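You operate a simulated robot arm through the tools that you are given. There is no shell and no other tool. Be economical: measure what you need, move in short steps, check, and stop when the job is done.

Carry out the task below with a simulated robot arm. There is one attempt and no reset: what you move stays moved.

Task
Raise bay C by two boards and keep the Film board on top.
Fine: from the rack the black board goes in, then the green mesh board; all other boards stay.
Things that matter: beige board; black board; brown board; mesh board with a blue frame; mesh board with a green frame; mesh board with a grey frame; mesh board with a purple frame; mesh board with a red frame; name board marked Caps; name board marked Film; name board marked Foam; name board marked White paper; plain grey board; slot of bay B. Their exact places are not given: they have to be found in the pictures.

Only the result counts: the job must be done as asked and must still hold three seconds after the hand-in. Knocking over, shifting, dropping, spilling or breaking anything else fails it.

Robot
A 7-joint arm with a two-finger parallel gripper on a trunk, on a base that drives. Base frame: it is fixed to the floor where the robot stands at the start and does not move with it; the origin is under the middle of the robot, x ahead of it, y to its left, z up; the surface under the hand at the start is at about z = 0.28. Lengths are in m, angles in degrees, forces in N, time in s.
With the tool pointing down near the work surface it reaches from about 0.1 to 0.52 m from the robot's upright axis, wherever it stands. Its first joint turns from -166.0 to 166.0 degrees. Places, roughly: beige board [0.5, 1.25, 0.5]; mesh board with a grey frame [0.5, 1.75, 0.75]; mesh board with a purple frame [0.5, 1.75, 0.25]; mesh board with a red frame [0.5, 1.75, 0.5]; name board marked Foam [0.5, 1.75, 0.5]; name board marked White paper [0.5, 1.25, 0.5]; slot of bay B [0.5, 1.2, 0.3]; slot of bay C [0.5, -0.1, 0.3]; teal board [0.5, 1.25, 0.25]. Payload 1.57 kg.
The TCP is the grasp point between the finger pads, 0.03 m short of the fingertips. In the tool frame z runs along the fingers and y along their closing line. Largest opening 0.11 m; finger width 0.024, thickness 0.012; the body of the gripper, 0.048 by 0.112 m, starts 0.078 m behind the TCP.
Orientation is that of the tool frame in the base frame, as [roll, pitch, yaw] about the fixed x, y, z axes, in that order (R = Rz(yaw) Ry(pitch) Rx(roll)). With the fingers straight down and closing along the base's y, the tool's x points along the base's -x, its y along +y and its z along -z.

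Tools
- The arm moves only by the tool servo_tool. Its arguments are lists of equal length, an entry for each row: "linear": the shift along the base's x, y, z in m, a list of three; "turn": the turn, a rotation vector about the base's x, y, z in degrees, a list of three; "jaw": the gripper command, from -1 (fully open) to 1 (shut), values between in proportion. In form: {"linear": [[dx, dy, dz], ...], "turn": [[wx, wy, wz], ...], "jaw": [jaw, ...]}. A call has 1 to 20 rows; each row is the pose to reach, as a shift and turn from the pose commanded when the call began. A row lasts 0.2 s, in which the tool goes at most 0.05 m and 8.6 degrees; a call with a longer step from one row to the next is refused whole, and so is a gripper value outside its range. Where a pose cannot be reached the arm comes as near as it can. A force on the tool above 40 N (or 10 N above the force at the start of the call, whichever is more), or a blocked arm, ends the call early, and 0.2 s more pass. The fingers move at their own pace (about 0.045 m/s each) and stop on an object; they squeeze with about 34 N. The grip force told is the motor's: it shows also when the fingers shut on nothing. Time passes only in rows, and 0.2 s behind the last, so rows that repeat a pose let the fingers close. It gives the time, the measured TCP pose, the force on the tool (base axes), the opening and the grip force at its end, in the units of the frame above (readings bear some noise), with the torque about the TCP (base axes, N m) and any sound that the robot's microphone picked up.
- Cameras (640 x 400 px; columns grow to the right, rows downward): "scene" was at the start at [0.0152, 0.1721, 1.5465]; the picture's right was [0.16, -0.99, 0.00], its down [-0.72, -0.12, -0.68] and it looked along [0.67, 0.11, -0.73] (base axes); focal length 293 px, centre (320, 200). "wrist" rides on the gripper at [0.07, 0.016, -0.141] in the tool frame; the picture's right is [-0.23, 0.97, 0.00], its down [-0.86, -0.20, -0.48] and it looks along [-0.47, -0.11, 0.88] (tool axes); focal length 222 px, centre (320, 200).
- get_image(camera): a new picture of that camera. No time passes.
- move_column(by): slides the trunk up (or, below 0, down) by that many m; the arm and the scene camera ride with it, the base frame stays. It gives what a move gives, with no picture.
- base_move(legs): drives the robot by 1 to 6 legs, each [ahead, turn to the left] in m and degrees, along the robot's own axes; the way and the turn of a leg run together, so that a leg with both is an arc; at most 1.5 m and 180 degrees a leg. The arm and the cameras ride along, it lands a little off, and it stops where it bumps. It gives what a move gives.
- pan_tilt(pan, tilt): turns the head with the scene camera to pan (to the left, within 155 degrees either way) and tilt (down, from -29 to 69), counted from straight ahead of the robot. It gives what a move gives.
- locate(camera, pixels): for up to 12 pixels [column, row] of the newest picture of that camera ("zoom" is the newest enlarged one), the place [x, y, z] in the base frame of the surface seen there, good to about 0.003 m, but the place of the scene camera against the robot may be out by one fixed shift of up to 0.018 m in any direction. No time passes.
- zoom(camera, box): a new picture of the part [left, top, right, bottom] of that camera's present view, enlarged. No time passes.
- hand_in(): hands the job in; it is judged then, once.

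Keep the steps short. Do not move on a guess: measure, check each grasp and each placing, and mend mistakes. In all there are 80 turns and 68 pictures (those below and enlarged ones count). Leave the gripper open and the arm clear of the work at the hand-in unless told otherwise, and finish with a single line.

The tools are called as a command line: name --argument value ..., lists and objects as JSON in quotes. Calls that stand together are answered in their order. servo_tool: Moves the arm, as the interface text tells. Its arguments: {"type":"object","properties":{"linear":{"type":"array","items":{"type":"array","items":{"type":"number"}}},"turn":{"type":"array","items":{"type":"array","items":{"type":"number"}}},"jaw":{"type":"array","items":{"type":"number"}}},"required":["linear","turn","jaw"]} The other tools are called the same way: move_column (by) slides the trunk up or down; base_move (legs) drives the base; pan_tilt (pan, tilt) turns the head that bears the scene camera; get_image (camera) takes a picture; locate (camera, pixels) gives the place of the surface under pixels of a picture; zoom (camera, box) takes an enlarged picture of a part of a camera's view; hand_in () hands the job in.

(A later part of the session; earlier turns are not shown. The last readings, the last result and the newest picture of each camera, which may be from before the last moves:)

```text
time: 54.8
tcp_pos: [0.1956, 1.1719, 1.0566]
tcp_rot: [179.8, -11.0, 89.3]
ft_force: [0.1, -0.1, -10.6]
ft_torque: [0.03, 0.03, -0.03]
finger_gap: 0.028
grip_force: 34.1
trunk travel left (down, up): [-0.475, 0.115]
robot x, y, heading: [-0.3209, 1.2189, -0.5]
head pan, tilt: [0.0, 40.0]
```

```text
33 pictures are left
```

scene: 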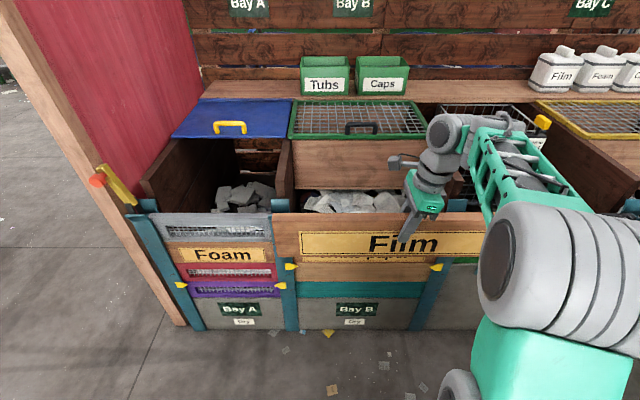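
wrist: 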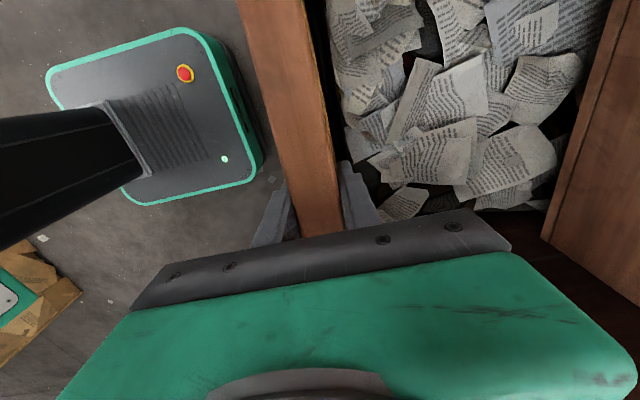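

zoom --camera "scene" --box '[260, 200, 460, 325]'

```text
3.20 times, centred on (360, 262) of scene
```

zoom: 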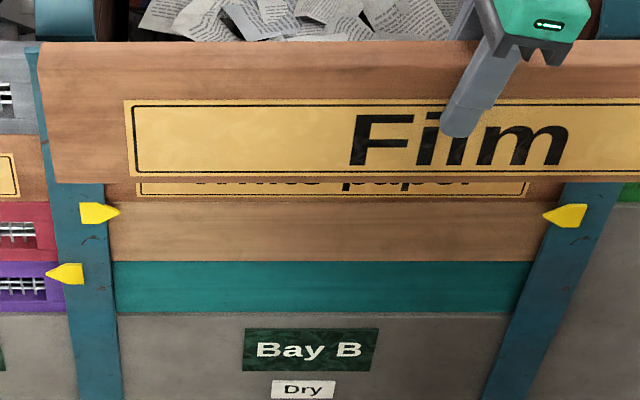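

locate --camera "zoom" --pixels '[[64, 250], [110, 250], [540, 250], [594, 250], [532, 280], [584, 280], [70, 300], [113, 300], [40, 55], [40, 170], [550, 235], [604, 235]]'

```text
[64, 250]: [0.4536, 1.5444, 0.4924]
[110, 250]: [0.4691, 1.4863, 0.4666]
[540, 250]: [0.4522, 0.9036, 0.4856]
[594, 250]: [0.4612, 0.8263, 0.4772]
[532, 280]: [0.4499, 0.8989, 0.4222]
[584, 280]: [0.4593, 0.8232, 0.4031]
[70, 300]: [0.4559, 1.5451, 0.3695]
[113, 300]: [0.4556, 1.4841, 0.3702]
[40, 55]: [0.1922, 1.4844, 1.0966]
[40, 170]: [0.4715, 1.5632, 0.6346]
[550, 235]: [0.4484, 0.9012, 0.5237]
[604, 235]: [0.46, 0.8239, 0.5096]
```

Now the board is level. Front flanges: left post edge y≈1.4845, right post edge y≈0.901 (scene), centre 1.193. I lower the board in free space so I can see the post tops over it.

servo_tool --linear '[[0, 0, -0.04], [0, 0, -0.08], [0, 0, -0.12], [0, 0, -0.14], [0, 0, -0.14]]' --turn '[[0, 0, 0], [0, 0, 0], [0, 0, 0], [0, 0, 0], [0, 0, 0]]' --jaw '[1, 1, 1, 1, 1]'

zoom --camera "scene" --box '[270, 180, 430, 280]'

```text
time: 56.0
tcp_pos: [0.1968, 1.1719, 0.914]
tcp_rot: [179.7, -10.9, 89.3]
ft_force: [0.9, -0.2, -11.0]
ft_torque: [0.08, 0.02, -0.02]
finger_gap: 0.0277
grip_force: 33.7
trunk travel left (down, up): [-0.475, 0.115]
robot x, y, heading: [-0.3159, 1.2151, -0.3]
head pan, tilt: [0.0, 40.0]
```

```text
4.00 times, centred on (350, 230) of scene
```

zoom: 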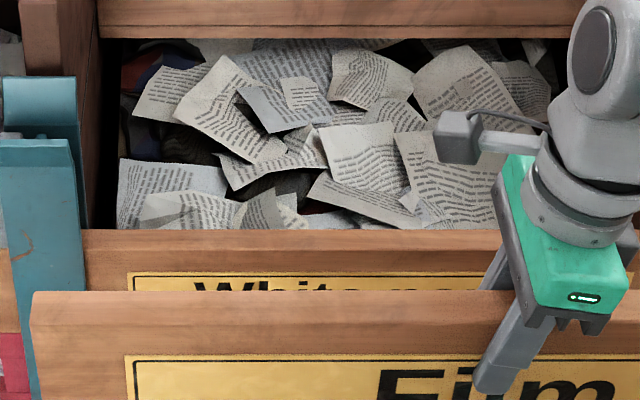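

The arm hides the right post; I shift the hand 0.2 m left in free space to see it.

servo_tool --linear '[[0, 0.04, 0], [0, 0.08, 0], [0, 0.12, 0], [0, 0.16, 0], [0, 0.2, 0], [0, 0.2, 0]]' --turn '[[0, 0, 0], [0, 0, 0], [0, 0, 0], [0, 0, 0], [0, 0, 0], [0, 0, 0]]' --jaw '[1, 1, 1, 1, 1, 1]'

get_image --camera "scene"

```text
time: 57.4
tcp_pos: [0.1957, 1.3719, 0.9157]
tcp_rot: [179.8, -10.9, 89.3]
ft_force: [0.2, 0.5, -11.4]
ft_torque: [0.03, -0.01, 0.0]
finger_gap: 0.0279
grip_force: 34.3
trunk travel left (down, up): [-0.475, 0.115]
robot x, y, heading: [-0.3166, 1.2176, -0.5]
head pan, tilt: [0.0, 40.0]
```

```text
30 pictures are left
```

scene: 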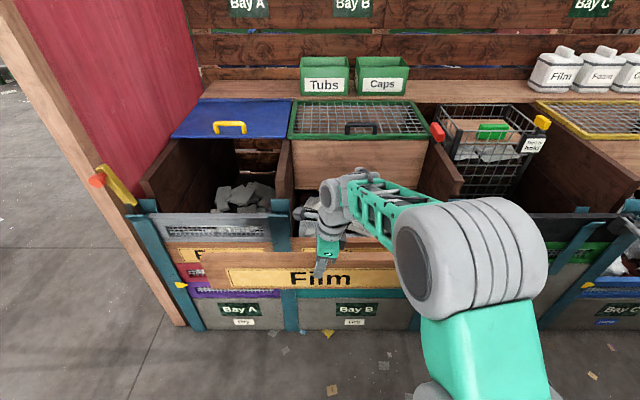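

I recall from the measurements that the row is slightly yawed (x grows ~0.01 per m of y, ≈ −0.6°), so the right end wedged at the funnel. I return the hand, raise it and drive back in.

servo_tool --linear '[[0, -0.02, 0.03], [0, -0.06, 0.05], [0, -0.1, 0.08], [0, -0.14, 0.11], [0, -0.18, 0.14], [0, -0.2, 0.14], [0, -0.2, 0.14]]' --turn '[[0, 0, 0], [0, 0, 0], [0, 0, 0], [0, 0, 0], [0, 0, 0], [0, 0, 0], [0, 0, 0]]' --jaw '[1, 1, 1, 1, 1, 1, 1]'

base_move --legs '[[0.315, 0]]'

pan_tilt --pan 10 --tilt 50

zoom --camera "scene" --box '[280, 160, 520, 310]'

```text
time: 59.0
tcp_pos: [0.1934, 1.1719, 1.0552]
tcp_rot: [179.7, -11.0, 89.4]
ft_force: [0.6, -0.8, -11.7]
ft_torque: [0.03, 0.01, -0.02]
finger_gap: 0.028
grip_force: 33.8
trunk travel left (down, up): [-0.475, 0.115]
robot x, y, heading: [-0.3165, 1.216, -0.4]
head pan, tilt: [0.0, 40.0]
```

```text
time: 61.1
tcp_pos: [0.5053, 1.1576, 1.0546]
tcp_rot: [179.7, -10.9, 88.3]
ft_force: [-0.2, 0.3, -10.9]
ft_torque: [0.07, 0.01, 0.0]
finger_gap: 0.0276
grip_force: 34.1
trunk travel left (down, up): [-0.475, 0.115]
robot x, y, heading: [-0.001, 1.2139, -1.5]
head pan, tilt: [0.0, 40.0]
```

```text
time: 61.9
tcp_pos: [0.5052, 1.1584, 1.0535]
tcp_rot: [179.7, -11.1, 88.3]
ft_force: [0.4, 0.3, -11.7]
ft_torque: [0.01, 0.0, 0.02]
finger_gap: 0.0278
grip_force: 34.1
trunk travel left (down, up): [-0.475, 0.115]
robot x, y, heading: [-0.007, 1.2134, -1.4]
head pan, tilt: [10.0, 50.0]
```

```text
2.67 times, centred on (400, 235) of scene
```

zoom: 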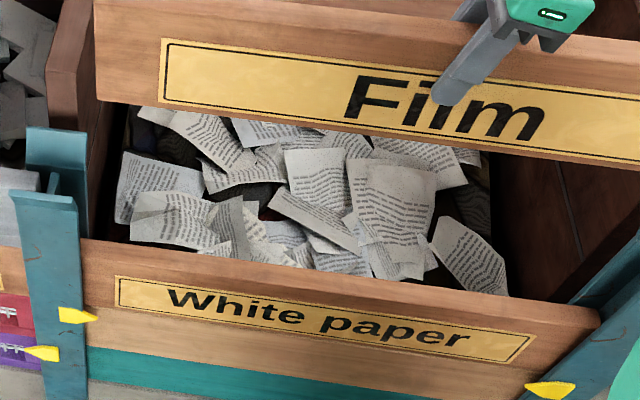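

locate --camera "zoom" --pixels '[[105, 300], [200, 340], [400, 360], [545, 345], [580, 335], [130, 80], [200, 60], [560, 90], [600, 150], [300, 120], [97, 90], [598, 320]]'

locate --camera "zoom" --pixels '[[97, 50], [80, 320], [77, 240], [120, 101], [600, 163], [620, 280], [575, 320], [55, 205], [60, 180], [588, 300], [620, 165], [96, 20]]'

```text
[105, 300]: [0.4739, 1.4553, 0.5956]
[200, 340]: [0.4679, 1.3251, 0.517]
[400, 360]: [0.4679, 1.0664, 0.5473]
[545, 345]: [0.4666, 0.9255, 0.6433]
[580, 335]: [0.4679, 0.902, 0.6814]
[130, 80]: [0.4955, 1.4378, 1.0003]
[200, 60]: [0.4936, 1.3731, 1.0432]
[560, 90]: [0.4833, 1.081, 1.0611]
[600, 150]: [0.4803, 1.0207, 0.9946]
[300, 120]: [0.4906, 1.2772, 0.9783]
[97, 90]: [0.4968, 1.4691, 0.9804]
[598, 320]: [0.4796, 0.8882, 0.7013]
```

```text
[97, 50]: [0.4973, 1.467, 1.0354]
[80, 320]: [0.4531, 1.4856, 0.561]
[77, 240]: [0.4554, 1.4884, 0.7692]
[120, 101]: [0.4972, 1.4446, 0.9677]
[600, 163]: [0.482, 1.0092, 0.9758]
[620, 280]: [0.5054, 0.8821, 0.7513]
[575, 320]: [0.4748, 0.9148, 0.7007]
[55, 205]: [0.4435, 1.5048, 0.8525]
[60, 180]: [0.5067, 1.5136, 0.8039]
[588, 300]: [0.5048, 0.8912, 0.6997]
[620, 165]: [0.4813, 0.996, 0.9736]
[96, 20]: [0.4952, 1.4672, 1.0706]
```

Relative measurements: needs dx −0.0176, yaw +1.7°, roll +1°, and y to 1.1835 (6 mm further from the right post web than before). Apply at height and then lower to bottom just above post tops.

servo_tool --linear '[[-0.009, 0.013, 0], [-0.0176, 0.0255, 0], [-0.0176, 0.0255, -0.03], [-0.0176, 0.0255, -0.05], [-0.0176, 0.0255, -0.07], [-0.0176, 0.0255, -0.07]]' --turn '[[0.5, 0, 0.8], [1, 0, 1.7], [1, 0, 1.7], [1, 0, 1.7], [1, 0, 1.7], [1, 0, 1.7]]' --jaw '[1, 1, 1, 1, 1, 1]'

pan_tilt --pan 0 --tilt 50

get_image --camera "scene"

```text
time: 63.3
tcp_pos: [0.4873, 1.1853, 0.9853]
tcp_rot: [179.8, -12.0, 90.0]
ft_force: [0.3, -0.6, -11.5]
ft_torque: [0.03, 0.01, 0.0]
finger_gap: 0.0281
grip_force: 33.9
trunk travel left (down, up): [-0.475, 0.115]
robot x, y, heading: [-0.0044, 1.212, -1.0]
head pan, tilt: [10.0, 50.0]
```

```text
time: 64.0
tcp_pos: [0.4872, 1.1839, 0.9849]
tcp_rot: [179.7, -12.0, 90.0]
ft_force: [0.8, -0.4, -11.6]
ft_torque: [0.03, -0.02, -0.03]
finger_gap: 0.028
grip_force: 34.1
trunk travel left (down, up): [-0.475, 0.115]
robot x, y, heading: [-0.0061, 1.213, -1.4]
head pan, tilt: [0.0, 50.0]
```

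```text
28 pictures are left
```

scene: 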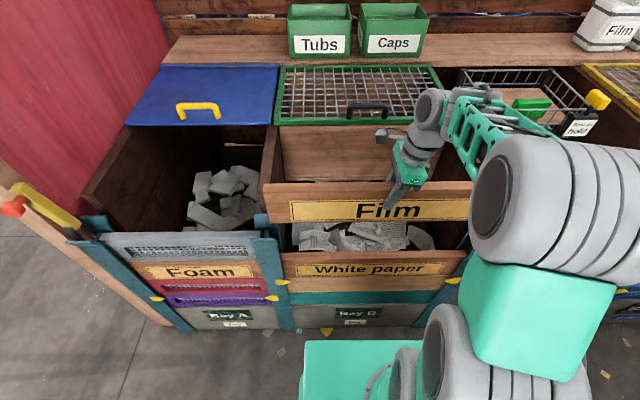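

Lower stepwise; watch the torque for a catch.

servo_tool --linear '[[0, 0, -0.015], [0, 0, -0.03], [0, 0, -0.045], [0, 0, -0.06], [0, 0, -0.07], [0, 0, -0.07]]' --turn '[[0, 0, 0], [0, 0, 0], [0, 0, 0], [0, 0, 0], [0, 0, 0], [0, 0, 0]]' --jaw '[1, 1, 1, 1, 1, 1]'

zoom --camera "scene" --box '[250, 180, 490, 330]'

```text
time: 65.4
tcp_pos: [0.4866, 1.1835, 0.9125]
tcp_rot: [179.6, -12.0, 90.0]
ft_force: [-0.3, -0.1, -11.0]
ft_torque: [0.02, -0.01, -0.02]
finger_gap: 0.0278
grip_force: 33.6
trunk travel left (down, up): [-0.475, 0.115]
robot x, y, heading: [-0.0063, 1.2116, -1.1]
head pan, tilt: [0.0, 50.0]
```

```text
2.67 times, centred on (370, 255) of scene
```

zoom: 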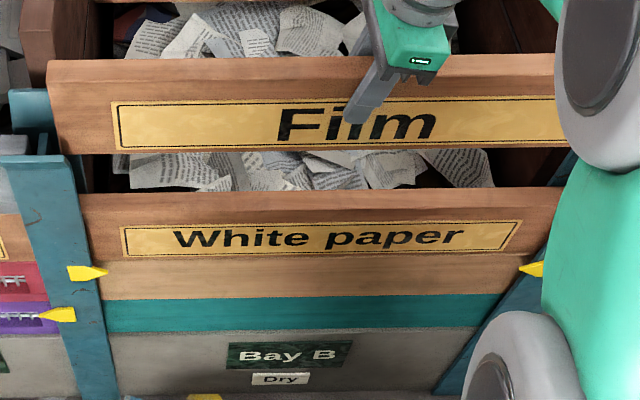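

Level, no torque; the bottom is past the funnel. Continue down.

servo_tool --linear '[[0, 0, -0.015], [0, 0, -0.03], [0, 0, -0.045], [0, 0, -0.06], [0, 0, -0.075], [0, 0, -0.085], [0, 0, -0.09], [0, 0, -0.095], [0, 0, -0.1], [0, 0, -0.104]]' --turn '[[0, 0, 0], [0, 0, 0], [0, 0, 0], [0, 0, 0], [0, 0, 0], [0, 0, 0], [0, 0, 0], [0, 0, 0], [0, 0, 0], [0, 0, 0]]' --jaw '[1, 1, 1, 1, 1, 1, 1, 1, 1, 1]'

zoom --camera "scene" --box '[250, 180, 490, 330]'

```text
time: 67.6
tcp_pos: [0.4888, 1.1829, 0.8114]
tcp_rot: [179.7, -12.0, 89.9]
ft_force: [0.0, 0.0, -10.1]
ft_torque: [0.04, -0.03, -0.02]
finger_gap: 0.028
grip_force: 33.9
trunk travel left (down, up): [-0.475, 0.115]
robot x, y, heading: [-0.0051, 1.2159, -1.2]
head pan, tilt: [0.0, 50.0]
```

```text
2.67 times, centred on (370, 255) of scene
```

zoom: 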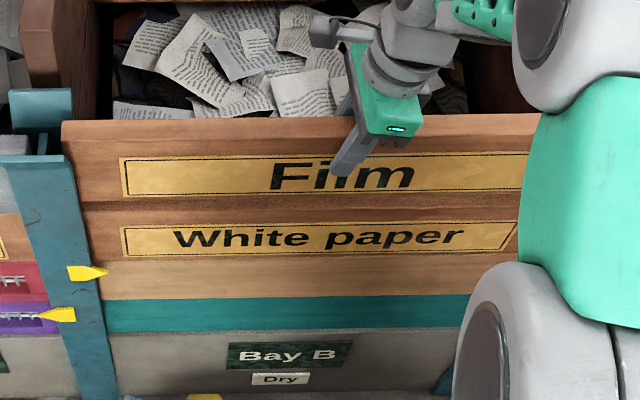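

It slid in fully; about 7 mm remain. Lower until contact, open, and rise.

servo_tool --linear '[[0, 0, -0.003], [0, 0, -0.006], [0, 0, -0.008], [0, 0, -0.008]]' --turn '[[0, 0, 0], [0, 0, 0], [0, 0, 0], [0, 0, 0]]' --jaw '[1, 1, 1, 1]'

servo_tool --linear '[[0, 0, 0], [0, 0, 0], [0, 0, 0], [0, 0, 0.01], [0, 0, 0.04], [0, 0, 0.08], [0, 0, 0.12], [0, 0, 0.16], [0, 0, 0.2], [0, 0, 0.23], [0, 0, 0.23]]' --turn '[[0, 0, 0], [0, 0, 0], [0, 0, 0], [0, 0, 0], [0, 0, 0], [0, 0, 0], [-4, 0, 0], [-8, 0, 0], [-12, 0, 0], [-12, 0, 0], [-12, 0, 0]]' --jaw '[0.4, 0, -0.3, -0.3, -0.3, -0.3, -0.3, -0.3, -0.3, -0.3, -0.3]'

get_image --camera "scene"

```text
time: 68.6
tcp_pos: [0.4883, 1.1822, 0.8022]
tcp_rot: [179.7, -12.0, 90.1]
ft_force: [-1.2, -0.4, -11.6]
ft_torque: [0.01, -0.04, -0.04]
finger_gap: 0.0282
grip_force: 34.0
trunk travel left (down, up): [-0.475, 0.115]
robot x, y, heading: [0.0, 1.2146, -1.5]
head pan, tilt: [0.0, 50.0]
```

```text
time: 71.0
tcp_pos: [0.4869, 1.1816, 1.0305]
tcp_rot: [179.6, 0.0, 90.0]
ft_force: [0.3, 0.5, -0.7]
ft_torque: [-0.01, -0.03, 0.01]
finger_gap: 0.0717
grip_force: 0.0
trunk travel left (down, up): [-0.475, 0.115]
robot x, y, heading: [-0.0011, 1.2142, -1.5]
head pan, tilt: [0.0, 50.0]
```

```text
25 pictures are left
```

scene: 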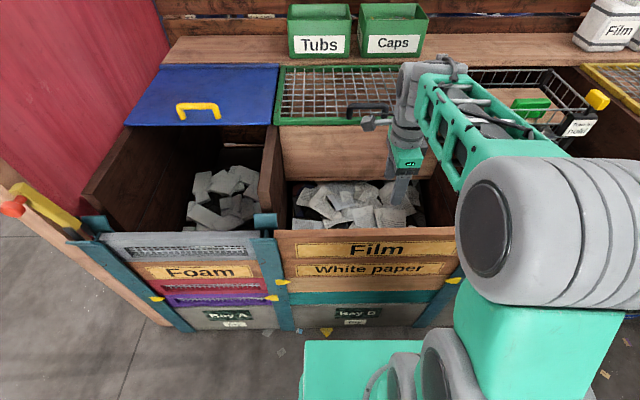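

Film is parked on White paper. Now to the rack: back 0.3, turn right, ahead 0.66, turn left.

base_move --legs '[[-0.3, 0], [0, -88.5], [0.66, 0], [0, 90]]'

```text
time: 84.0
tcp_pos: [0.1964, 0.5383, 1.0313]
tcp_rot: [179.7, 0.0, 93.7]
ft_force: [-1.0, -0.9, 0.2]
ft_torque: [-0.04, 0.05, -0.01]
finger_gap: 0.0715
grip_force: 0.1
trunk travel left (down, up): [-0.475, 0.115]
robot x, y, heading: [-0.2973, 0.5388, 2.4]
head pan, tilt: [0.0, 50.0]
```

base_move --legs '[[0, -2.4], [0.29, 0]]'

get_image --camera "wrist"

get_image --camera "scene"

```text
time: 86.4
tcp_pos: [0.4842, 0.5104, 1.0295]
tcp_rot: [179.7, 0.0, 90.7]
ft_force: [0.0, 1.5, -0.5]
ft_torque: [-0.02, 0.04, 0.0]
finger_gap: 0.0717
grip_force: 0.0
trunk travel left (down, up): [-0.475, 0.115]
robot x, y, heading: [-0.0075, 0.5328, -0.6]
head pan, tilt: [0.0, 50.0]
```

```text
24 pictures are left
```

wrist: 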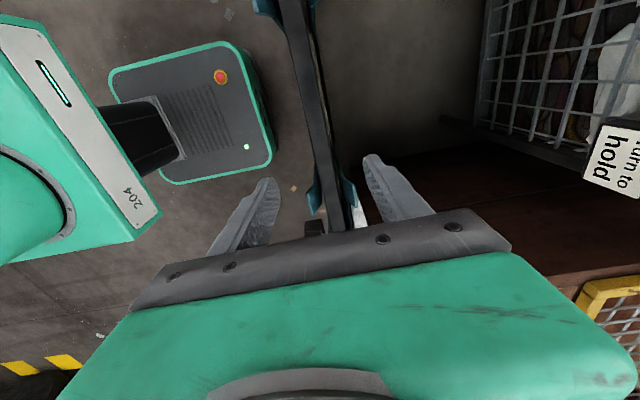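

```text
23 pictures are left
```

scene: 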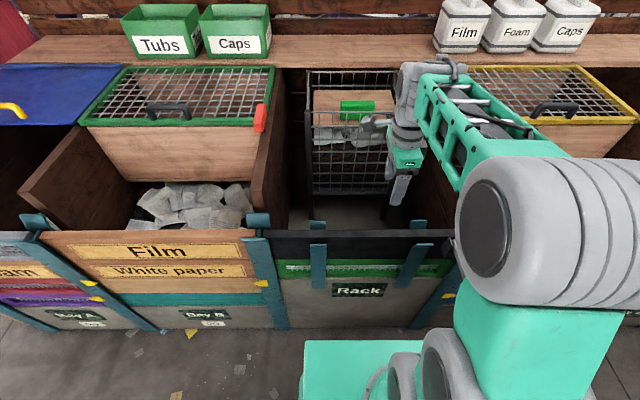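

locate --camera "wrist" --pixels '[[290, 20], [303, 20], [302, 80], [318, 80], [314, 140], [327, 140], [326, 200], [336, 200], [265, 5], [315, 195], [345, 200], [310, 230]]'

locate --camera "scene" --pixels '[[267, 236], [300, 234], [300, 240], [375, 235], [375, 240], [318, 250], [415, 250], [270, 255], [150, 236], [150, 242], [66, 238], [233, 240]]'

```text
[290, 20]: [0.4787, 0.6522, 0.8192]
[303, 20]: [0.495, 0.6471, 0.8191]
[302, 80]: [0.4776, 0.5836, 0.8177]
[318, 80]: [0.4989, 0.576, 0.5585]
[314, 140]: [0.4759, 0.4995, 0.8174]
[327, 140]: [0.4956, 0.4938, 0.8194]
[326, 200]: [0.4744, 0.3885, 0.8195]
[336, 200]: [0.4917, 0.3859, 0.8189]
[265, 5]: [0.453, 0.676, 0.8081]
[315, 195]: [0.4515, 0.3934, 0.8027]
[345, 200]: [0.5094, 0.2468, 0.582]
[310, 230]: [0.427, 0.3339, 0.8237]
```

```text
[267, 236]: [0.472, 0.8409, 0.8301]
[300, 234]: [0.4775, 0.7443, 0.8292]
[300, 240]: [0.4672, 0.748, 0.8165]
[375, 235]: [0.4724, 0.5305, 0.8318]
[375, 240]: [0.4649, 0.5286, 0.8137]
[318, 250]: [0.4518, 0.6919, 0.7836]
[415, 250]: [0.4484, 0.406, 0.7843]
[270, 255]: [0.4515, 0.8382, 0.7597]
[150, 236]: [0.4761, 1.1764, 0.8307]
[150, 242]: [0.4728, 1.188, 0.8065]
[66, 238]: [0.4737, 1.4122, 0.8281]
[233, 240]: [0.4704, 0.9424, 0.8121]
```

Black board: top z 0.8185, centre x≈0.485, y≈0.532. Align and descend to grasp.

servo_tool --linear '[[0.001, 0.0216, -0.03], [0.001, 0.0216, -0.07], [0.001, 0.0216, -0.11], [0.001, 0.0216, -0.15], [0.001, 0.0216, -0.19], [0.001, 0.0216, -0.21], [0.001, 0.0216, -0.2245], [0.001, 0.0216, -0.2245], [0.001, 0.0216, -0.2245], [0.001, 0.0216, -0.2245], [0.001, 0.0216, -0.2245], [0.001, 0.0216, -0.2245]]' --turn '[[0, 0, -0.5], [0, 0, -1], [0, 0, -1], [0, 0, -1], [0, 0, -1], [0, 0, -1], [0, 0, -1], [0, 0, -1], [0, 0, -1], [0, 0, -1], [0, 0, -1], [0, 0, -1]]' --jaw '[-0.3, -0.3, -0.3, -0.3, -0.3, -0.3, -0.3, -0.3, 1, 1, 1, 1]'

servo_tool --linear '[[0, 0, 0], [0, 0, 0.005], [0, 0, 0.01], [0, 0, 0.02], [0, 0, 0.03], [0, 0, 0.03]]' --turn '[[0, 0, 0], [0, 0, 0], [0, 0, 0], [0, 0, 0], [0, 0, 0], [0, 0, 0]]' --jaw '[1, 1, 1, 1, 1, 1]'

```text
time: 89.0
tcp_pos: [0.4873, 0.5311, 0.8055]
tcp_rot: [179.7, -0.1, 89.7]
ft_force: [-3.0, -0.1, 3.7]
ft_torque: [0.08, 0.59, -0.15]
finger_gap: 0.0281
grip_force: 26.0
trunk travel left (down, up): [-0.475, 0.115]
robot x, y, heading: [-0.0058, 0.5337, -0.7]
head pan, tilt: [0.0, 50.0]
```

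```text
time: 90.4
tcp_pos: [0.4858, 0.5337, 0.8345]
tcp_rot: [179.7, 0.1, 89.7]
ft_force: [0.0, -0.1, -11.2]
ft_torque: [-0.07, 0.01, -0.02]
finger_gap: 0.028
grip_force: 34.2
trunk travel left (down, up): [-0.475, 0.115]
robot x, y, heading: [-0.005, 0.5357, -0.7]
head pan, tilt: [0.0, 50.0]
```

The black board lifts free, balanced. Raise it clear of the posts, then check.

servo_tool --linear '[[0, 0, 0.03], [0, 0, 0.06], [0, 0, 0.09], [0, 0, 0.12], [0, 0, 0.15], [0, 0, 0.18], [0, 0, 0.21], [0, 0, 0.24], [0, 0, 0.24]]' --turn '[[0, 0, 0], [0, 0, 0], [0, 0, 0], [0, 0, 0], [0, 0, 0], [0, 0, 0], [0, 0, 0], [0, 0, 0], [0, 0, 0]]' --jaw '[1, 1, 1, 1, 1, 1, 1, 1, 1]'

get_image --camera "scene"

```text
time: 92.4
tcp_pos: [0.4896, 0.5318, 1.0742]
tcp_rot: [179.8, 0.0, 89.7]
ft_force: [0.3, 0.7, -10.4]
ft_torque: [-0.04, 0.04, -0.03]
finger_gap: 0.0279
grip_force: 34.6
trunk travel left (down, up): [-0.475, 0.115]
robot x, y, heading: [-0.0099, 0.54, -0.8]
head pan, tilt: [0.0, 50.0]
```

```text
22 pictures are left
```

scene: 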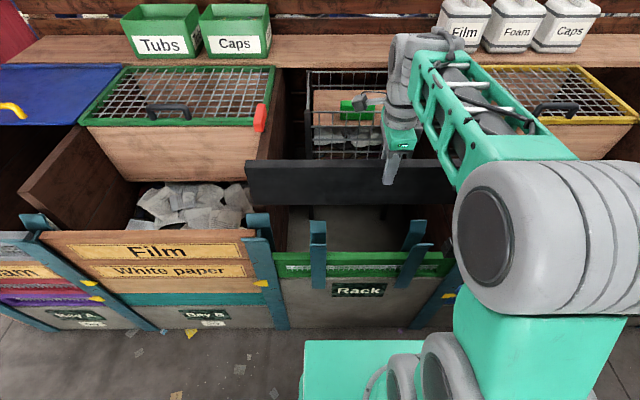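

Black board is free. Measure its left end versus TCP, then drive to bay C.

locate --camera "scene" --pixels '[[247, 163], [248, 170], [248, 190], [300, 162], [300, 180], [370, 180], [285, 262], [450, 265]]'

base_move --legs '[[-0.3, 0], [0, -89.2], [0.64, 0], [0, 88]]'

```text
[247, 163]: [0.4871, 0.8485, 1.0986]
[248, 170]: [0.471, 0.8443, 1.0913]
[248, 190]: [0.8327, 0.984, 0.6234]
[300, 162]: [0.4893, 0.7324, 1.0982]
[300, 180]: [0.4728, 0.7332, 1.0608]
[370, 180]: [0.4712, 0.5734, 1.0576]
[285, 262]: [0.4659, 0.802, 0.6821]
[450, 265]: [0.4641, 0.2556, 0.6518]
```

```text
time: 105.1
tcp_pos: [0.203, -0.1062, 1.0739]
tcp_rot: [179.7, 0.0, 88.9]
ft_force: [0.1, 0.8, -11.0]
ft_torque: [-0.09, 0.02, -0.02]
finger_gap: 0.028
grip_force: 35.0
trunk travel left (down, up): [-0.475, 0.115]
robot x, y, heading: [-0.2943, -0.0979, -1.5]
head pan, tilt: [0.0, 50.0]
```

base_move --legs '[[0, 1.3], [0.28, 0]]'

get_image --camera "scene"

```text
time: 107.4
tcp_pos: [0.4829, -0.094, 1.0717]
tcp_rot: [179.9, 0.0, 90.6]
ft_force: [-0.2, 0.0, -10.7]
ft_torque: [-0.1, 0.04, -0.02]
finger_gap: 0.0276
grip_force: 34.0
trunk travel left (down, up): [-0.475, 0.115]
robot x, y, heading: [-0.0149, -0.0951, 0.3]
head pan, tilt: [0.0, 50.0]
```

```text
21 pictures are left
```

scene: 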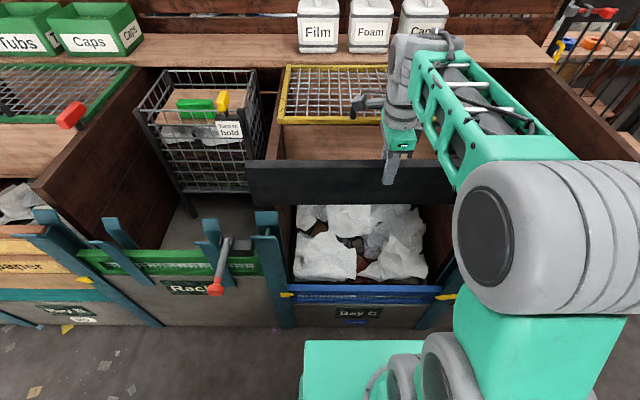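

zoom --camera "scene" --box '[236, 150, 476, 330]'

locate --camera "scene" --pixels '[[250, 170], [249, 164], [290, 180], [380, 180], [305, 297], [420, 297], [297, 287], [350, 287], [435, 287], [290, 270], [440, 300], [270, 215]]'

```text
2.22 times, centred on (356, 240) of scene
```

zoom: 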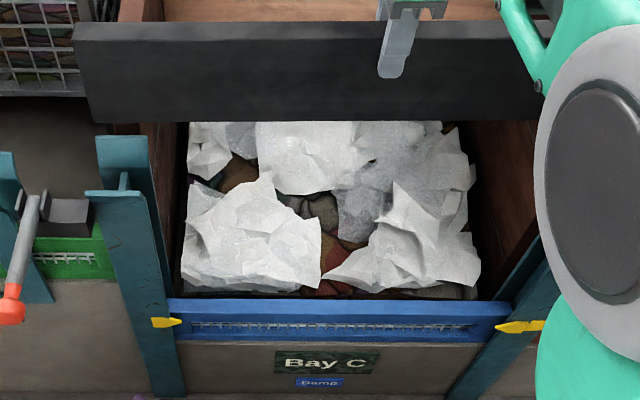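

```text
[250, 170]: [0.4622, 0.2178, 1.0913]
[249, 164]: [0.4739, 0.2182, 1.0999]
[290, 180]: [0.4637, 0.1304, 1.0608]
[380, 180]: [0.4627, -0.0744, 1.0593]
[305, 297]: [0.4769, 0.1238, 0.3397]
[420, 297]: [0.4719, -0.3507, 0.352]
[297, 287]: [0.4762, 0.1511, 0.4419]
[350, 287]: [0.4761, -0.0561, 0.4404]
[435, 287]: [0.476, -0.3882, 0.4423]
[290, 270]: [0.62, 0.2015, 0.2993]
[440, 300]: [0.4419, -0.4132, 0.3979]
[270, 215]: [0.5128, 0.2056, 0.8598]
```

locate --camera "zoom" --pixels '[[158, 260], [170, 340], [505, 340], [490, 360], [190, 325], [480, 318], [174, 300], [506, 303], [148, 200], [135, 182], [340, 335], [125, 178]]'

```text
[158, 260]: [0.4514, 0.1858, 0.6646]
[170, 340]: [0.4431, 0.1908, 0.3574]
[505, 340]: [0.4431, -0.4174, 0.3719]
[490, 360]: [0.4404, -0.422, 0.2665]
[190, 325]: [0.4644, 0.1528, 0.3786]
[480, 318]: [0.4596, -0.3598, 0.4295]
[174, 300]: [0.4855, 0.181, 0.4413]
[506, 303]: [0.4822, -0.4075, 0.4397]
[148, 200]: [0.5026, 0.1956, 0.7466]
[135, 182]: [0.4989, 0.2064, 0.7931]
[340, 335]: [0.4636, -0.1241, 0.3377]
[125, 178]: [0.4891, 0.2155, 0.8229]
```

Align (dx −0.002, dy −0.021, yaw −0.6°) and lower until the bottom edge is through the funnel at ~0.80, then check forces.

servo_tool --linear '[[-0.001, -0.01, 0], [-0.002, -0.021, 0], [-0.002, -0.021, -0.03], [-0.002, -0.021, -0.06], [-0.002, -0.021, -0.09], [-0.002, -0.021, -0.11], [-0.002, -0.021, -0.13], [-0.002, -0.021, -0.145], [-0.002, -0.021, -0.16], [-0.002, -0.021, -0.16]]' --turn '[[0, 0, -0.3], [0, 0, -0.6], [0, 0, -0.6], [0, 0, -0.6], [0, 0, -0.6], [0, 0, -0.6], [0, 0, -0.6], [0, 0, -0.6], [0, 0, -0.6], [0, 0, -0.6]]' --jaw '[1, 1, 1, 1, 1, 1, 1, 1, 1, 1]'

zoom --camera "scene" --box '[236, 180, 476, 330]'

```text
time: 109.6
tcp_pos: [0.4796, -0.1151, 0.9116]
tcp_rot: [179.9, 0.0, 89.9]
ft_force: [-0.7, -0.1, -9.7]
ft_torque: [-0.05, 0.01, -0.01]
finger_gap: 0.0278
grip_force: 33.8
trunk travel left (down, up): [-0.475, 0.115]
robot x, y, heading: [-0.0152, -0.0962, 0.2]
head pan, tilt: [0.0, 50.0]
```

```text
2.67 times, centred on (356, 255) of scene
```

zoom: 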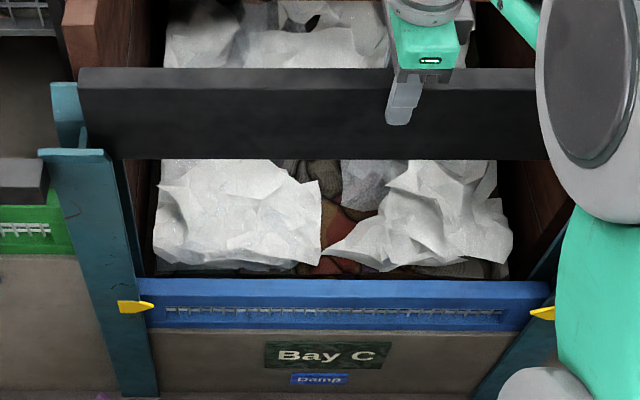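

Level and entering. Continue 4 cm slowly.

servo_tool --linear '[[0, 0, -0.008], [0, 0, -0.016], [0, 0, -0.024], [0, 0, -0.032], [0, 0, -0.04], [0, 0, -0.04]]' --turn '[[0, 0, 0], [0, 0, 0], [0, 0, 0], [0, 0, 0], [0, 0, 0], [0, 0, 0]]' --jaw '[1, 1, 1, 1, 1, 1]'

```text
time: 111.0
tcp_pos: [0.4808, -0.1141, 0.8737]
tcp_rot: [179.8, 0.0, 90.0]
ft_force: [-0.2, 0.2, -10.5]
ft_torque: [-0.11, 0.01, 0.04]
finger_gap: 0.028
grip_force: 33.8
trunk travel left (down, up): [-0.475, 0.115]
robot x, y, heading: [-0.0135, -0.0941, 0.1]
head pan, tilt: [0.0, 50.0]
```

No contact. Continue down 10 cm with the guarded arm, then the column.

servo_tool --linear '[[0, 0, -0.02], [0, 0, -0.04], [0, 0, -0.06], [0, 0, -0.08], [0, 0, -0.1], [0, 0, -0.1]]' --turn '[[0, 0, 0], [0, 0, 0], [0, 0, 0], [0, 0, 0], [0, 0, 0], [0, 0, 0]]' --jaw '[1, 1, 1, 1, 1, 1]'

move_column --by -0.21

get_image --camera "scene"

```text
time: 112.4
tcp_pos: [0.4818, -0.113, 0.7736]
tcp_rot: [179.7, -0.1, 90.0]
ft_force: [0.9, -0.7, -10.9]
ft_torque: [-0.07, 0.0, -0.02]
finger_gap: 0.028
grip_force: 33.6
trunk travel left (down, up): [-0.475, 0.115]
robot x, y, heading: [-0.0103, -0.0966, 0.3]
head pan, tilt: [0.0, 50.0]
```

```text
time: 114.6
tcp_pos: [0.4812, -0.1134, 0.5621]
tcp_rot: [179.7, 0.0, 90.0]
ft_force: [0.1, 0.6, -11.8]
ft_torque: [-0.08, -0.02, -0.01]
finger_gap: 0.0279
grip_force: 33.9
trunk travel left (down, up): [-0.265, 0.325]
robot x, y, heading: [-0.0116, -0.0949, 0.2]
head pan, tilt: [0.0, 50.0]
```

```text
18 pictures are left
```

scene: 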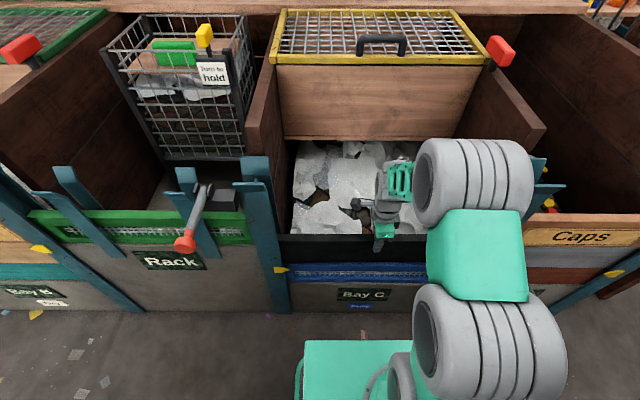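

Black is nearly seated. Lower to contact, open, rise.

servo_tool --linear '[[0, 0, -0.006], [0, 0, -0.012], [0, 0, -0.015], [0, 0, -0.0175], [0, 0, -0.0185], [0, 0, -0.0185]]' --turn '[[0, 0, 0], [0, 0, 0], [0, 0, 0], [0, 0, 0], [0, 0, 0], [0, 0, 0]]' --jaw '[1, 1, 1, 1, 1, 1]'

servo_tool --linear '[[0, 0, 0], [0, 0, 0], [0, 0, 0], [0, 0, 0.01], [0, 0, 0.04], [0, 0, 0.08], [0, 0, 0.12], [0, 0, 0.16], [0, 0, 0.2], [0, 0, 0.24], [0, 0, 0.27], [0, 0, 0.27]]' --turn '[[0, 0, 0], [0, 0, 0], [0, 0, 0], [0, 0, 0], [0, 0, 0], [0, 0, 0], [0, 0, 0], [0, 0, 0], [0, 0, 0], [0, 0, 0], [0, 0, 0], [0, 0, 0]]' --jaw '[0.4, 0, -0.3, -0.3, -0.3, -0.3, -0.3, -0.3, -0.3, -0.3, -0.3, -0.3]'

move_column --by 0.21

get_image --camera "scene"

```text
time: 116.0
tcp_pos: [0.4816, -0.1137, 0.5441]
tcp_rot: [179.7, 0.1, 90.0]
ft_force: [0.7, -0.4, -11.1]
ft_torque: [-0.1, 0.03, 0.01]
finger_gap: 0.0281
grip_force: 34.2
trunk travel left (down, up): [-0.265, 0.325]
robot x, y, heading: [-0.0152, -0.1022, 0.1]
head pan, tilt: [0.0, 50.0]
```

```text
time: 118.6
tcp_pos: [0.4818, -0.1126, 0.8135]
tcp_rot: [179.8, 0.0, 90.0]
ft_force: [0.0, -0.1, 0.5]
ft_torque: [0.01, 0.01, 0.02]
finger_gap: 0.0714
grip_force: 0.1
trunk travel left (down, up): [-0.265, 0.325]
robot x, y, heading: [-0.011, -0.0952, 0.2]
head pan, tilt: [0.0, 50.0]
```

```text
time: 120.9
tcp_pos: [0.4816, -0.1131, 1.0235]
tcp_rot: [179.9, -0.1, 90.0]
ft_force: [-1.1, 0.5, -0.2]
ft_torque: [-0.03, -0.05, 0.0]
finger_gap: 0.0714
grip_force: 0.2
trunk travel left (down, up): [-0.475, 0.115]
robot x, y, heading: [-0.0144, -0.0974, 0.1]
head pan, tilt: [0.0, 50.0]
```

```text
17 pictures are left
```

scene: 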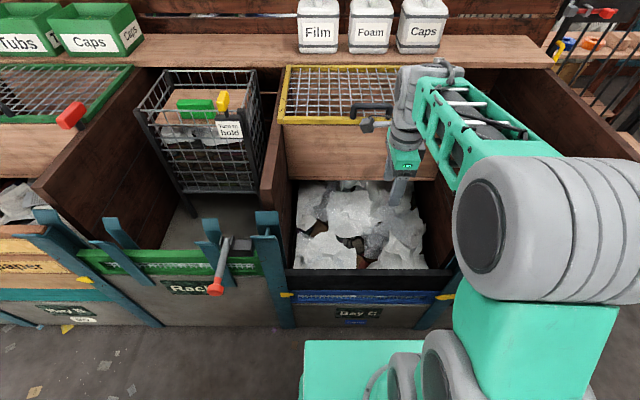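

Black sits on the blue board. Quick height check, then drive back to the rack for the green board.

locate --camera "scene" --pixels '[[300, 270], [350, 270], [430, 272], [100, 252], [180, 252], [92, 250], [255, 252]]'

base_move --legs '[[-0.3, 0], [0, 90], [0.64, 0], [0, -88]]'

```text
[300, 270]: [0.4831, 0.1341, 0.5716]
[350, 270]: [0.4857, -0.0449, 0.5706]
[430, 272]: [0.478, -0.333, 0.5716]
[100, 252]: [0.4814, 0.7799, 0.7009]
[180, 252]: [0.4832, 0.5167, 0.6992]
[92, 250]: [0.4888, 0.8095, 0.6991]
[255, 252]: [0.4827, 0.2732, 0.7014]
```

```text
time: 133.6
tcp_pos: [0.1692, 0.5361, 1.0221]
tcp_rot: [179.7, 0.0, 93.1]
ft_force: [0.0, -0.2, 0.4]
ft_torque: [-0.04, 0.0, 0.04]
finger_gap: 0.0717
grip_force: 0.0
trunk travel left (down, up): [-0.475, 0.115]
robot x, y, heading: [-0.3233, 0.5249, 3.3]
head pan, tilt: [0.0, 50.0]
```

base_move --legs '[[0, -3.2], [0.31, 0]]'

get_image --camera "wrist"

```text
time: 136.1
tcp_pos: [0.4736, 0.506, 1.0226]
tcp_rot: [179.7, 0.0, 89.7]
ft_force: [0.1, 0.3, -0.7]
ft_torque: [-0.01, -0.01, -0.01]
finger_gap: 0.0716
grip_force: 0.0
trunk travel left (down, up): [-0.475, 0.115]
robot x, y, heading: [-0.0227, 0.5243, -0.0]
head pan, tilt: [0.0, 50.0]
```

```text
16 pictures are left
```

wrist: 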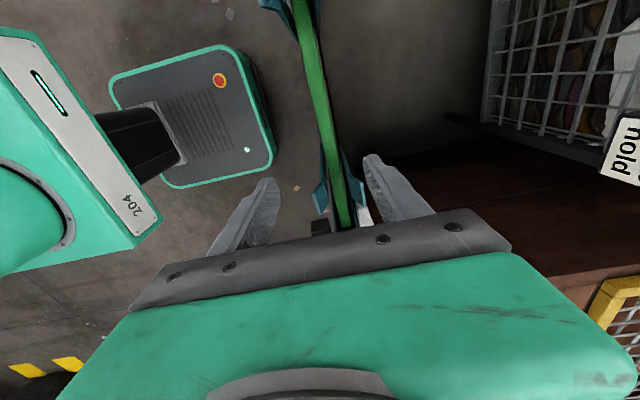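

locate --camera "wrist" --pixels '[[299, 30], [315, 30], [307, 30], [320, 120], [326, 120], [333, 120], [328, 160], [340, 160], [334, 160], [338, 200], [345, 200]]'

```text
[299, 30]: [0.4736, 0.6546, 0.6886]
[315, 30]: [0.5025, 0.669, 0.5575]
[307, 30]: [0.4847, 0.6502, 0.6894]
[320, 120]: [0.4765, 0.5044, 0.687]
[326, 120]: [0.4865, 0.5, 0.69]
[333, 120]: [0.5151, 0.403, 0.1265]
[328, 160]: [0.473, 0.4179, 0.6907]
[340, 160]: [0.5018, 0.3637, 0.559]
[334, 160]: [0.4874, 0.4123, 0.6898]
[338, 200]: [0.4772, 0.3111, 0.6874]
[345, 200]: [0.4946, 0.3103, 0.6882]
```

Green top z≈0.688, centre x≈0.484. Before lowering I check where the arm's links are relative to the lever.

get_image --camera "scene"

locate --camera "scene" --pixels '[[470, 230], [490, 170], [560, 220], [450, 150], [430, 100], [500, 330], [540, 360], [460, 320], [380, 375], [405, 160]]'

```text
15 pictures are left
```

scene: 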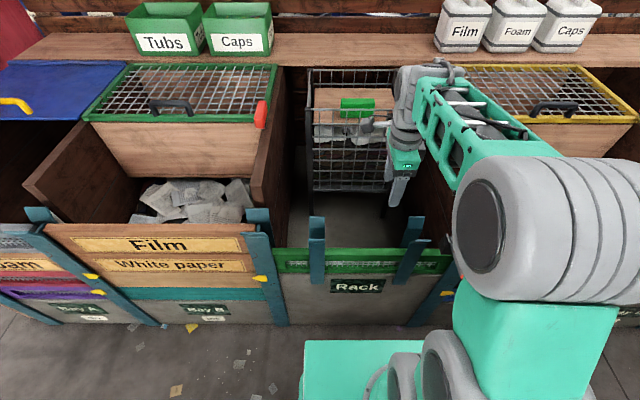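

```text
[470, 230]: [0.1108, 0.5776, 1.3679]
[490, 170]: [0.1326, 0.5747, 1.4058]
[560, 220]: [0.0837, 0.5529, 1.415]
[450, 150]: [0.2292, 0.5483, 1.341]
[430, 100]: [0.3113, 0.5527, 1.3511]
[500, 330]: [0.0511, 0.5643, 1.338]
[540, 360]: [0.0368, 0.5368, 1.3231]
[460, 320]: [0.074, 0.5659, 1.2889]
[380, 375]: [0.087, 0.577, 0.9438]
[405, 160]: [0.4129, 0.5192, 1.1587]
```

The arm is well clear of the lever (y≈0.55). Align, lower the column 0.2, descend and grip.

servo_tool --linear '[[0.005, 0.014, 0], [0.0105, 0.028, 0], [0.0105, 0.028, 0]]' --turn '[[0, 0, 0], [0, 0, 0], [0, 0, 0]]' --jaw '[-0.3, -0.3, -0.3]'

move_column --by -0.2

servo_tool --linear '[[0, 0, -0.04], [0, 0, -0.08], [0, 0, -0.11], [0, 0, -0.13], [0, 0, -0.1475], [0, 0, -0.1475], [0, 0, -0.1475], [0, 0, -0.1475], [0, 0, -0.1475], [0, 0, -0.1475], [0, 0, -0.1475]]' --turn '[[0, 0, 0], [0, 0, 0], [0, 0, 0], [0, 0, 0], [0, 0, 0], [0, 0, 0], [0, 0, 0], [0, 0, 0], [0, 0, 0], [0, 0, 0], [0, 0, 0]]' --jaw '[-0.3, -0.3, -0.3, -0.3, -0.3, -0.3, 1, 1, 1, 1, 1]'

servo_tool --linear '[[0, 0, 0], [0, 0, 0.005], [0, 0, 0.01], [0, 0, 0.02], [0, 0, 0.03], [0, 0, 0.03]]' --turn '[[0, 0, 0], [0, 0, 0], [0, 0, 0], [0, 0, 0], [0, 0, 0], [0, 0, 0]]' --jaw '[1, 1, 1, 1, 1, 1]'

```text
time: 136.9
tcp_pos: [0.4844, 0.5353, 1.0225]
tcp_rot: [179.7, 0.0, 89.9]
ft_force: [0.1, 0.2, 0.2]
ft_torque: [-0.02, 0.01, 0.0]
finger_gap: 0.0714
grip_force: 0.0
trunk travel left (down, up): [-0.475, 0.115]
robot x, y, heading: [-0.0211, 0.5249, -0.1]
head pan, tilt: [0.0, 50.0]
```

```text
time: 139.1
tcp_pos: [0.4849, 0.5334, 0.8216]
tcp_rot: [179.8, 0.0, 89.8]
ft_force: [-0.8, 0.2, -0.4]
ft_torque: [0.0, 0.0, 0.0]
finger_gap: 0.0716
grip_force: 0.0
trunk travel left (down, up): [-0.275, 0.315]
robot x, y, heading: [-0.0221, 0.5257, 0.2]
head pan, tilt: [0.0, 50.0]
```

```text
time: 141.5
tcp_pos: [0.4836, 0.5352, 0.672]
tcp_rot: [179.9, 0.0, 89.8]
ft_force: [-3.1, 0.3, 0.4]
ft_torque: [-0.1, 0.42, -0.07]
finger_gap: 0.0281
grip_force: 34.2
trunk travel left (down, up): [-0.275, 0.315]
robot x, y, heading: [-0.0203, 0.5262, 0.1]
head pan, tilt: [0.0, 50.0]
```

```text
time: 142.9
tcp_pos: [0.4855, 0.5354, 0.7035]
tcp_rot: [179.8, -0.1, 89.8]
ft_force: [-0.5, -0.1, -8.2]
ft_torque: [-0.04, 0.03, -0.03]
finger_gap: 0.028
grip_force: 34.1
trunk travel left (down, up): [-0.275, 0.315]
robot x, y, heading: [-0.0229, 0.5211, 0.2]
head pan, tilt: [0.0, 50.0]
```

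Green gripped (8 N). Lift with arm and column.

servo_tool --linear '[[0, 0, 0.03], [0, 0, 0.06], [0, 0, 0.09], [0, 0, 0.12], [0, 0, 0.15], [0, 0, 0.17], [0, 0, 0.17]]' --turn '[[0, 0, 0], [0, 0, 0], [0, 0, 0], [0, 0, 0], [0, 0, 0], [0, 0, 0], [0, 0, 0]]' --jaw '[1, 1, 1, 1, 1, 1, 1]'

move_column --by 0.2

base_move --legs '[[-0.3, 0], [0, -89.5], [0.64, 0], [0, 88]]'

```text
time: 144.5
tcp_pos: [0.4827, 0.5355, 0.8738]
tcp_rot: [179.8, 0.0, 89.7]
ft_force: [-0.6, -0.1, -7.9]
ft_torque: [-0.03, 0.0, -0.04]
finger_gap: 0.0275
grip_force: 34.1
trunk travel left (down, up): [-0.275, 0.315]
robot x, y, heading: [-0.0218, 0.5256, 0.1]
head pan, tilt: [0.0, 50.0]
```

```text
time: 146.7
tcp_pos: [0.4828, 0.5351, 1.074]
tcp_rot: [179.8, 0.0, 89.8]
ft_force: [-0.1, 0.4, -8.4]
ft_torque: [-0.01, -0.04, 0.0]
finger_gap: 0.0276
grip_force: 34.2
trunk travel left (down, up): [-0.475, 0.115]
robot x, y, heading: [-0.0214, 0.5276, 0.2]
head pan, tilt: [0.0, 50.0]
```

```text
time: 159.3
tcp_pos: [0.1785, -0.1195, 1.0739]
tcp_rot: [179.9, 0.0, 86.4]
ft_force: [-0.5, 0.0, -7.7]
ft_torque: [-0.04, -0.01, 0.0]
finger_gap: 0.028
grip_force: 34.1
trunk travel left (down, up): [-0.475, 0.115]
robot x, y, heading: [-0.3258, -0.1045, -3.5]
head pan, tilt: [0.0, 50.0]
```

base_move --legs '[[0, 3.5], [0.31, 0]]'

get_image --camera "scene"

```text
time: 161.9
tcp_pos: [0.4892, -0.0859, 1.0724]
tcp_rot: [179.8, 0.0, 90.2]
ft_force: [0.4, -0.1, -8.0]
ft_torque: [-0.04, 0.02, -0.01]
finger_gap: 0.0279
grip_force: 34.1
trunk travel left (down, up): [-0.475, 0.115]
robot x, y, heading: [-0.0096, -0.0997, 0.4]
head pan, tilt: [0.0, 50.0]
```

```text
14 pictures are left
```

scene: 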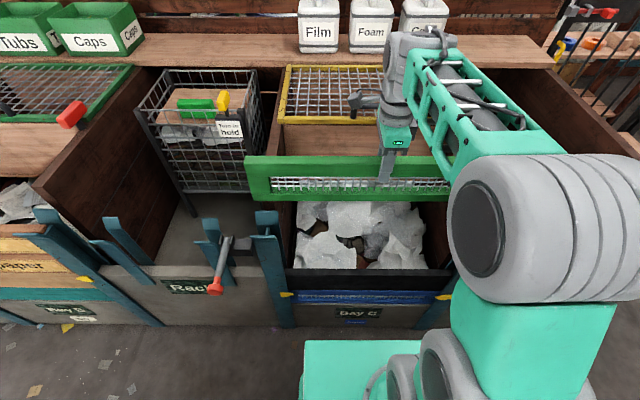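

locate --camera "scene" --pixels '[[248, 158], [250, 165], [250, 175], [280, 170], [370, 175], [300, 158], [430, 172], [300, 283], [425, 283]]'

```text
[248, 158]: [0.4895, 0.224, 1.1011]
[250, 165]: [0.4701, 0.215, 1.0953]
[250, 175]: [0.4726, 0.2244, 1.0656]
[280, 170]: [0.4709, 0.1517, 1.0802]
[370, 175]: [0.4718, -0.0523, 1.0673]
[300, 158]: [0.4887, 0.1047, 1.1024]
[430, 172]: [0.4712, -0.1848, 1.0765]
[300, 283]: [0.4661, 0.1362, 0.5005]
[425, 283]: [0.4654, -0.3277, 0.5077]
```

Align (dx −0.008, dy −0.026) and lower into the channel in the same guarded way.

servo_tool --linear '[[-0.004, -0.013, 0], [-0.008, -0.026, 0], [-0.008, -0.026, -0.03], [-0.008, -0.026, -0.06], [-0.008, -0.026, -0.09], [-0.008, -0.026, -0.11], [-0.008, -0.026, -0.13], [-0.008, -0.026, -0.145], [-0.008, -0.026, -0.16], [-0.008, -0.026, -0.16]]' --turn '[[0, 0, -0.1], [0, 0, -0.2], [0, 0, -0.2], [0, 0, -0.2], [0, 0, -0.2], [0, 0, -0.2], [0, 0, -0.2], [0, 0, -0.2], [0, 0, -0.2], [0, 0, -0.2]]' --jaw '[1, 1, 1, 1, 1, 1, 1, 1, 1, 1]'

servo_tool --linear '[[0, 0, -0.008], [0, 0, -0.016], [0, 0, -0.024], [0, 0, -0.032], [0, 0, -0.04], [0, 0, -0.04]]' --turn '[[0, 0, 0], [0, 0, 0], [0, 0, 0], [0, 0, 0], [0, 0, 0], [0, 0, 0]]' --jaw '[1, 1, 1, 1, 1, 1]'

get_image --camera "scene"

```text
time: 164.1
tcp_pos: [0.4824, -0.1145, 0.9125]
tcp_rot: [179.9, -0.1, 89.9]
ft_force: [0.6, -0.5, -8.9]
ft_torque: [-0.02, 0.03, 0.02]
finger_gap: 0.028
grip_force: 34.3
trunk travel left (down, up): [-0.475, 0.115]
robot x, y, heading: [-0.0135, -0.0956, -0.0]
head pan, tilt: [0.0, 50.0]
```

```text
time: 165.5
tcp_pos: [0.4822, -0.1125, 0.873]
tcp_rot: [179.7, 0.0, 89.9]
ft_force: [0.4, 0.3, -8.5]
ft_torque: [-0.05, -0.01, 0.02]
finger_gap: 0.0279
grip_force: 33.9
trunk travel left (down, up): [-0.475, 0.115]
robot x, y, heading: [-0.0139, -0.0997, 0.3]
head pan, tilt: [0.0, 50.0]
```

```text
13 pictures are left
```

scene: 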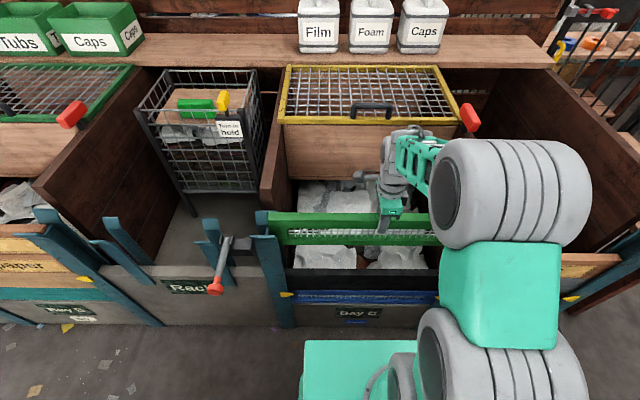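

In the channel and level. Lower to just above the seat, then to contact.

servo_tool --linear '[[0, 0, -0.02], [0, 0, -0.04], [0, 0, -0.06], [0, 0, -0.08], [0, 0, -0.1], [0, 0, -0.12], [0, 0, -0.14], [0, 0, -0.16], [0, 0, -0.18], [0, 0, -0.19], [0, 0, -0.195], [0, 0, -0.2], [0, 0, -0.2]]' --turn '[[0, 0, 0], [0, 0, 0], [0, 0, 0], [0, 0, 0], [0, 0, 0], [0, 0, 0], [0, 0, 0], [0, 0, 0], [0, 0, 0], [0, 0, 0], [0, 0, 0], [0, 0, 0], [0, 0, 0]]' --jaw '[1, 1, 1, 1, 1, 1, 1, 1, 1, 1, 1, 1, 1]'

get_image --camera "scene"

```text
time: 168.3
tcp_pos: [0.481, -0.1129, 0.6717]
tcp_rot: [179.8, 0.1, 89.9]
ft_force: [-0.5, 0.8, -3.9]
ft_torque: [0.06, 0.1, -0.07]
finger_gap: 0.0277
grip_force: 33.6
trunk travel left (down, up): [-0.475, 0.115]
robot x, y, heading: [-0.014, -0.1006, 0.2]
head pan, tilt: [0.0, 50.0]
```

```text
12 pictures are left
```

scene: 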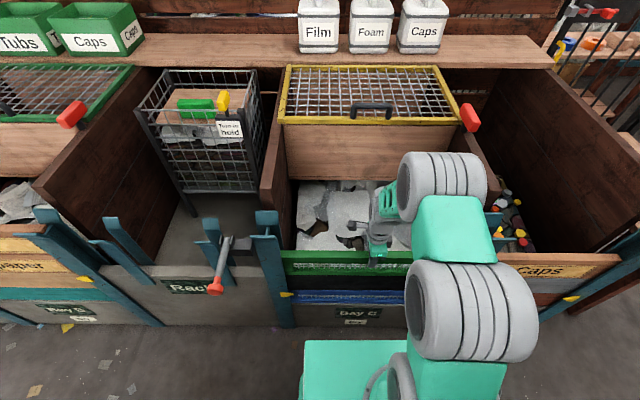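

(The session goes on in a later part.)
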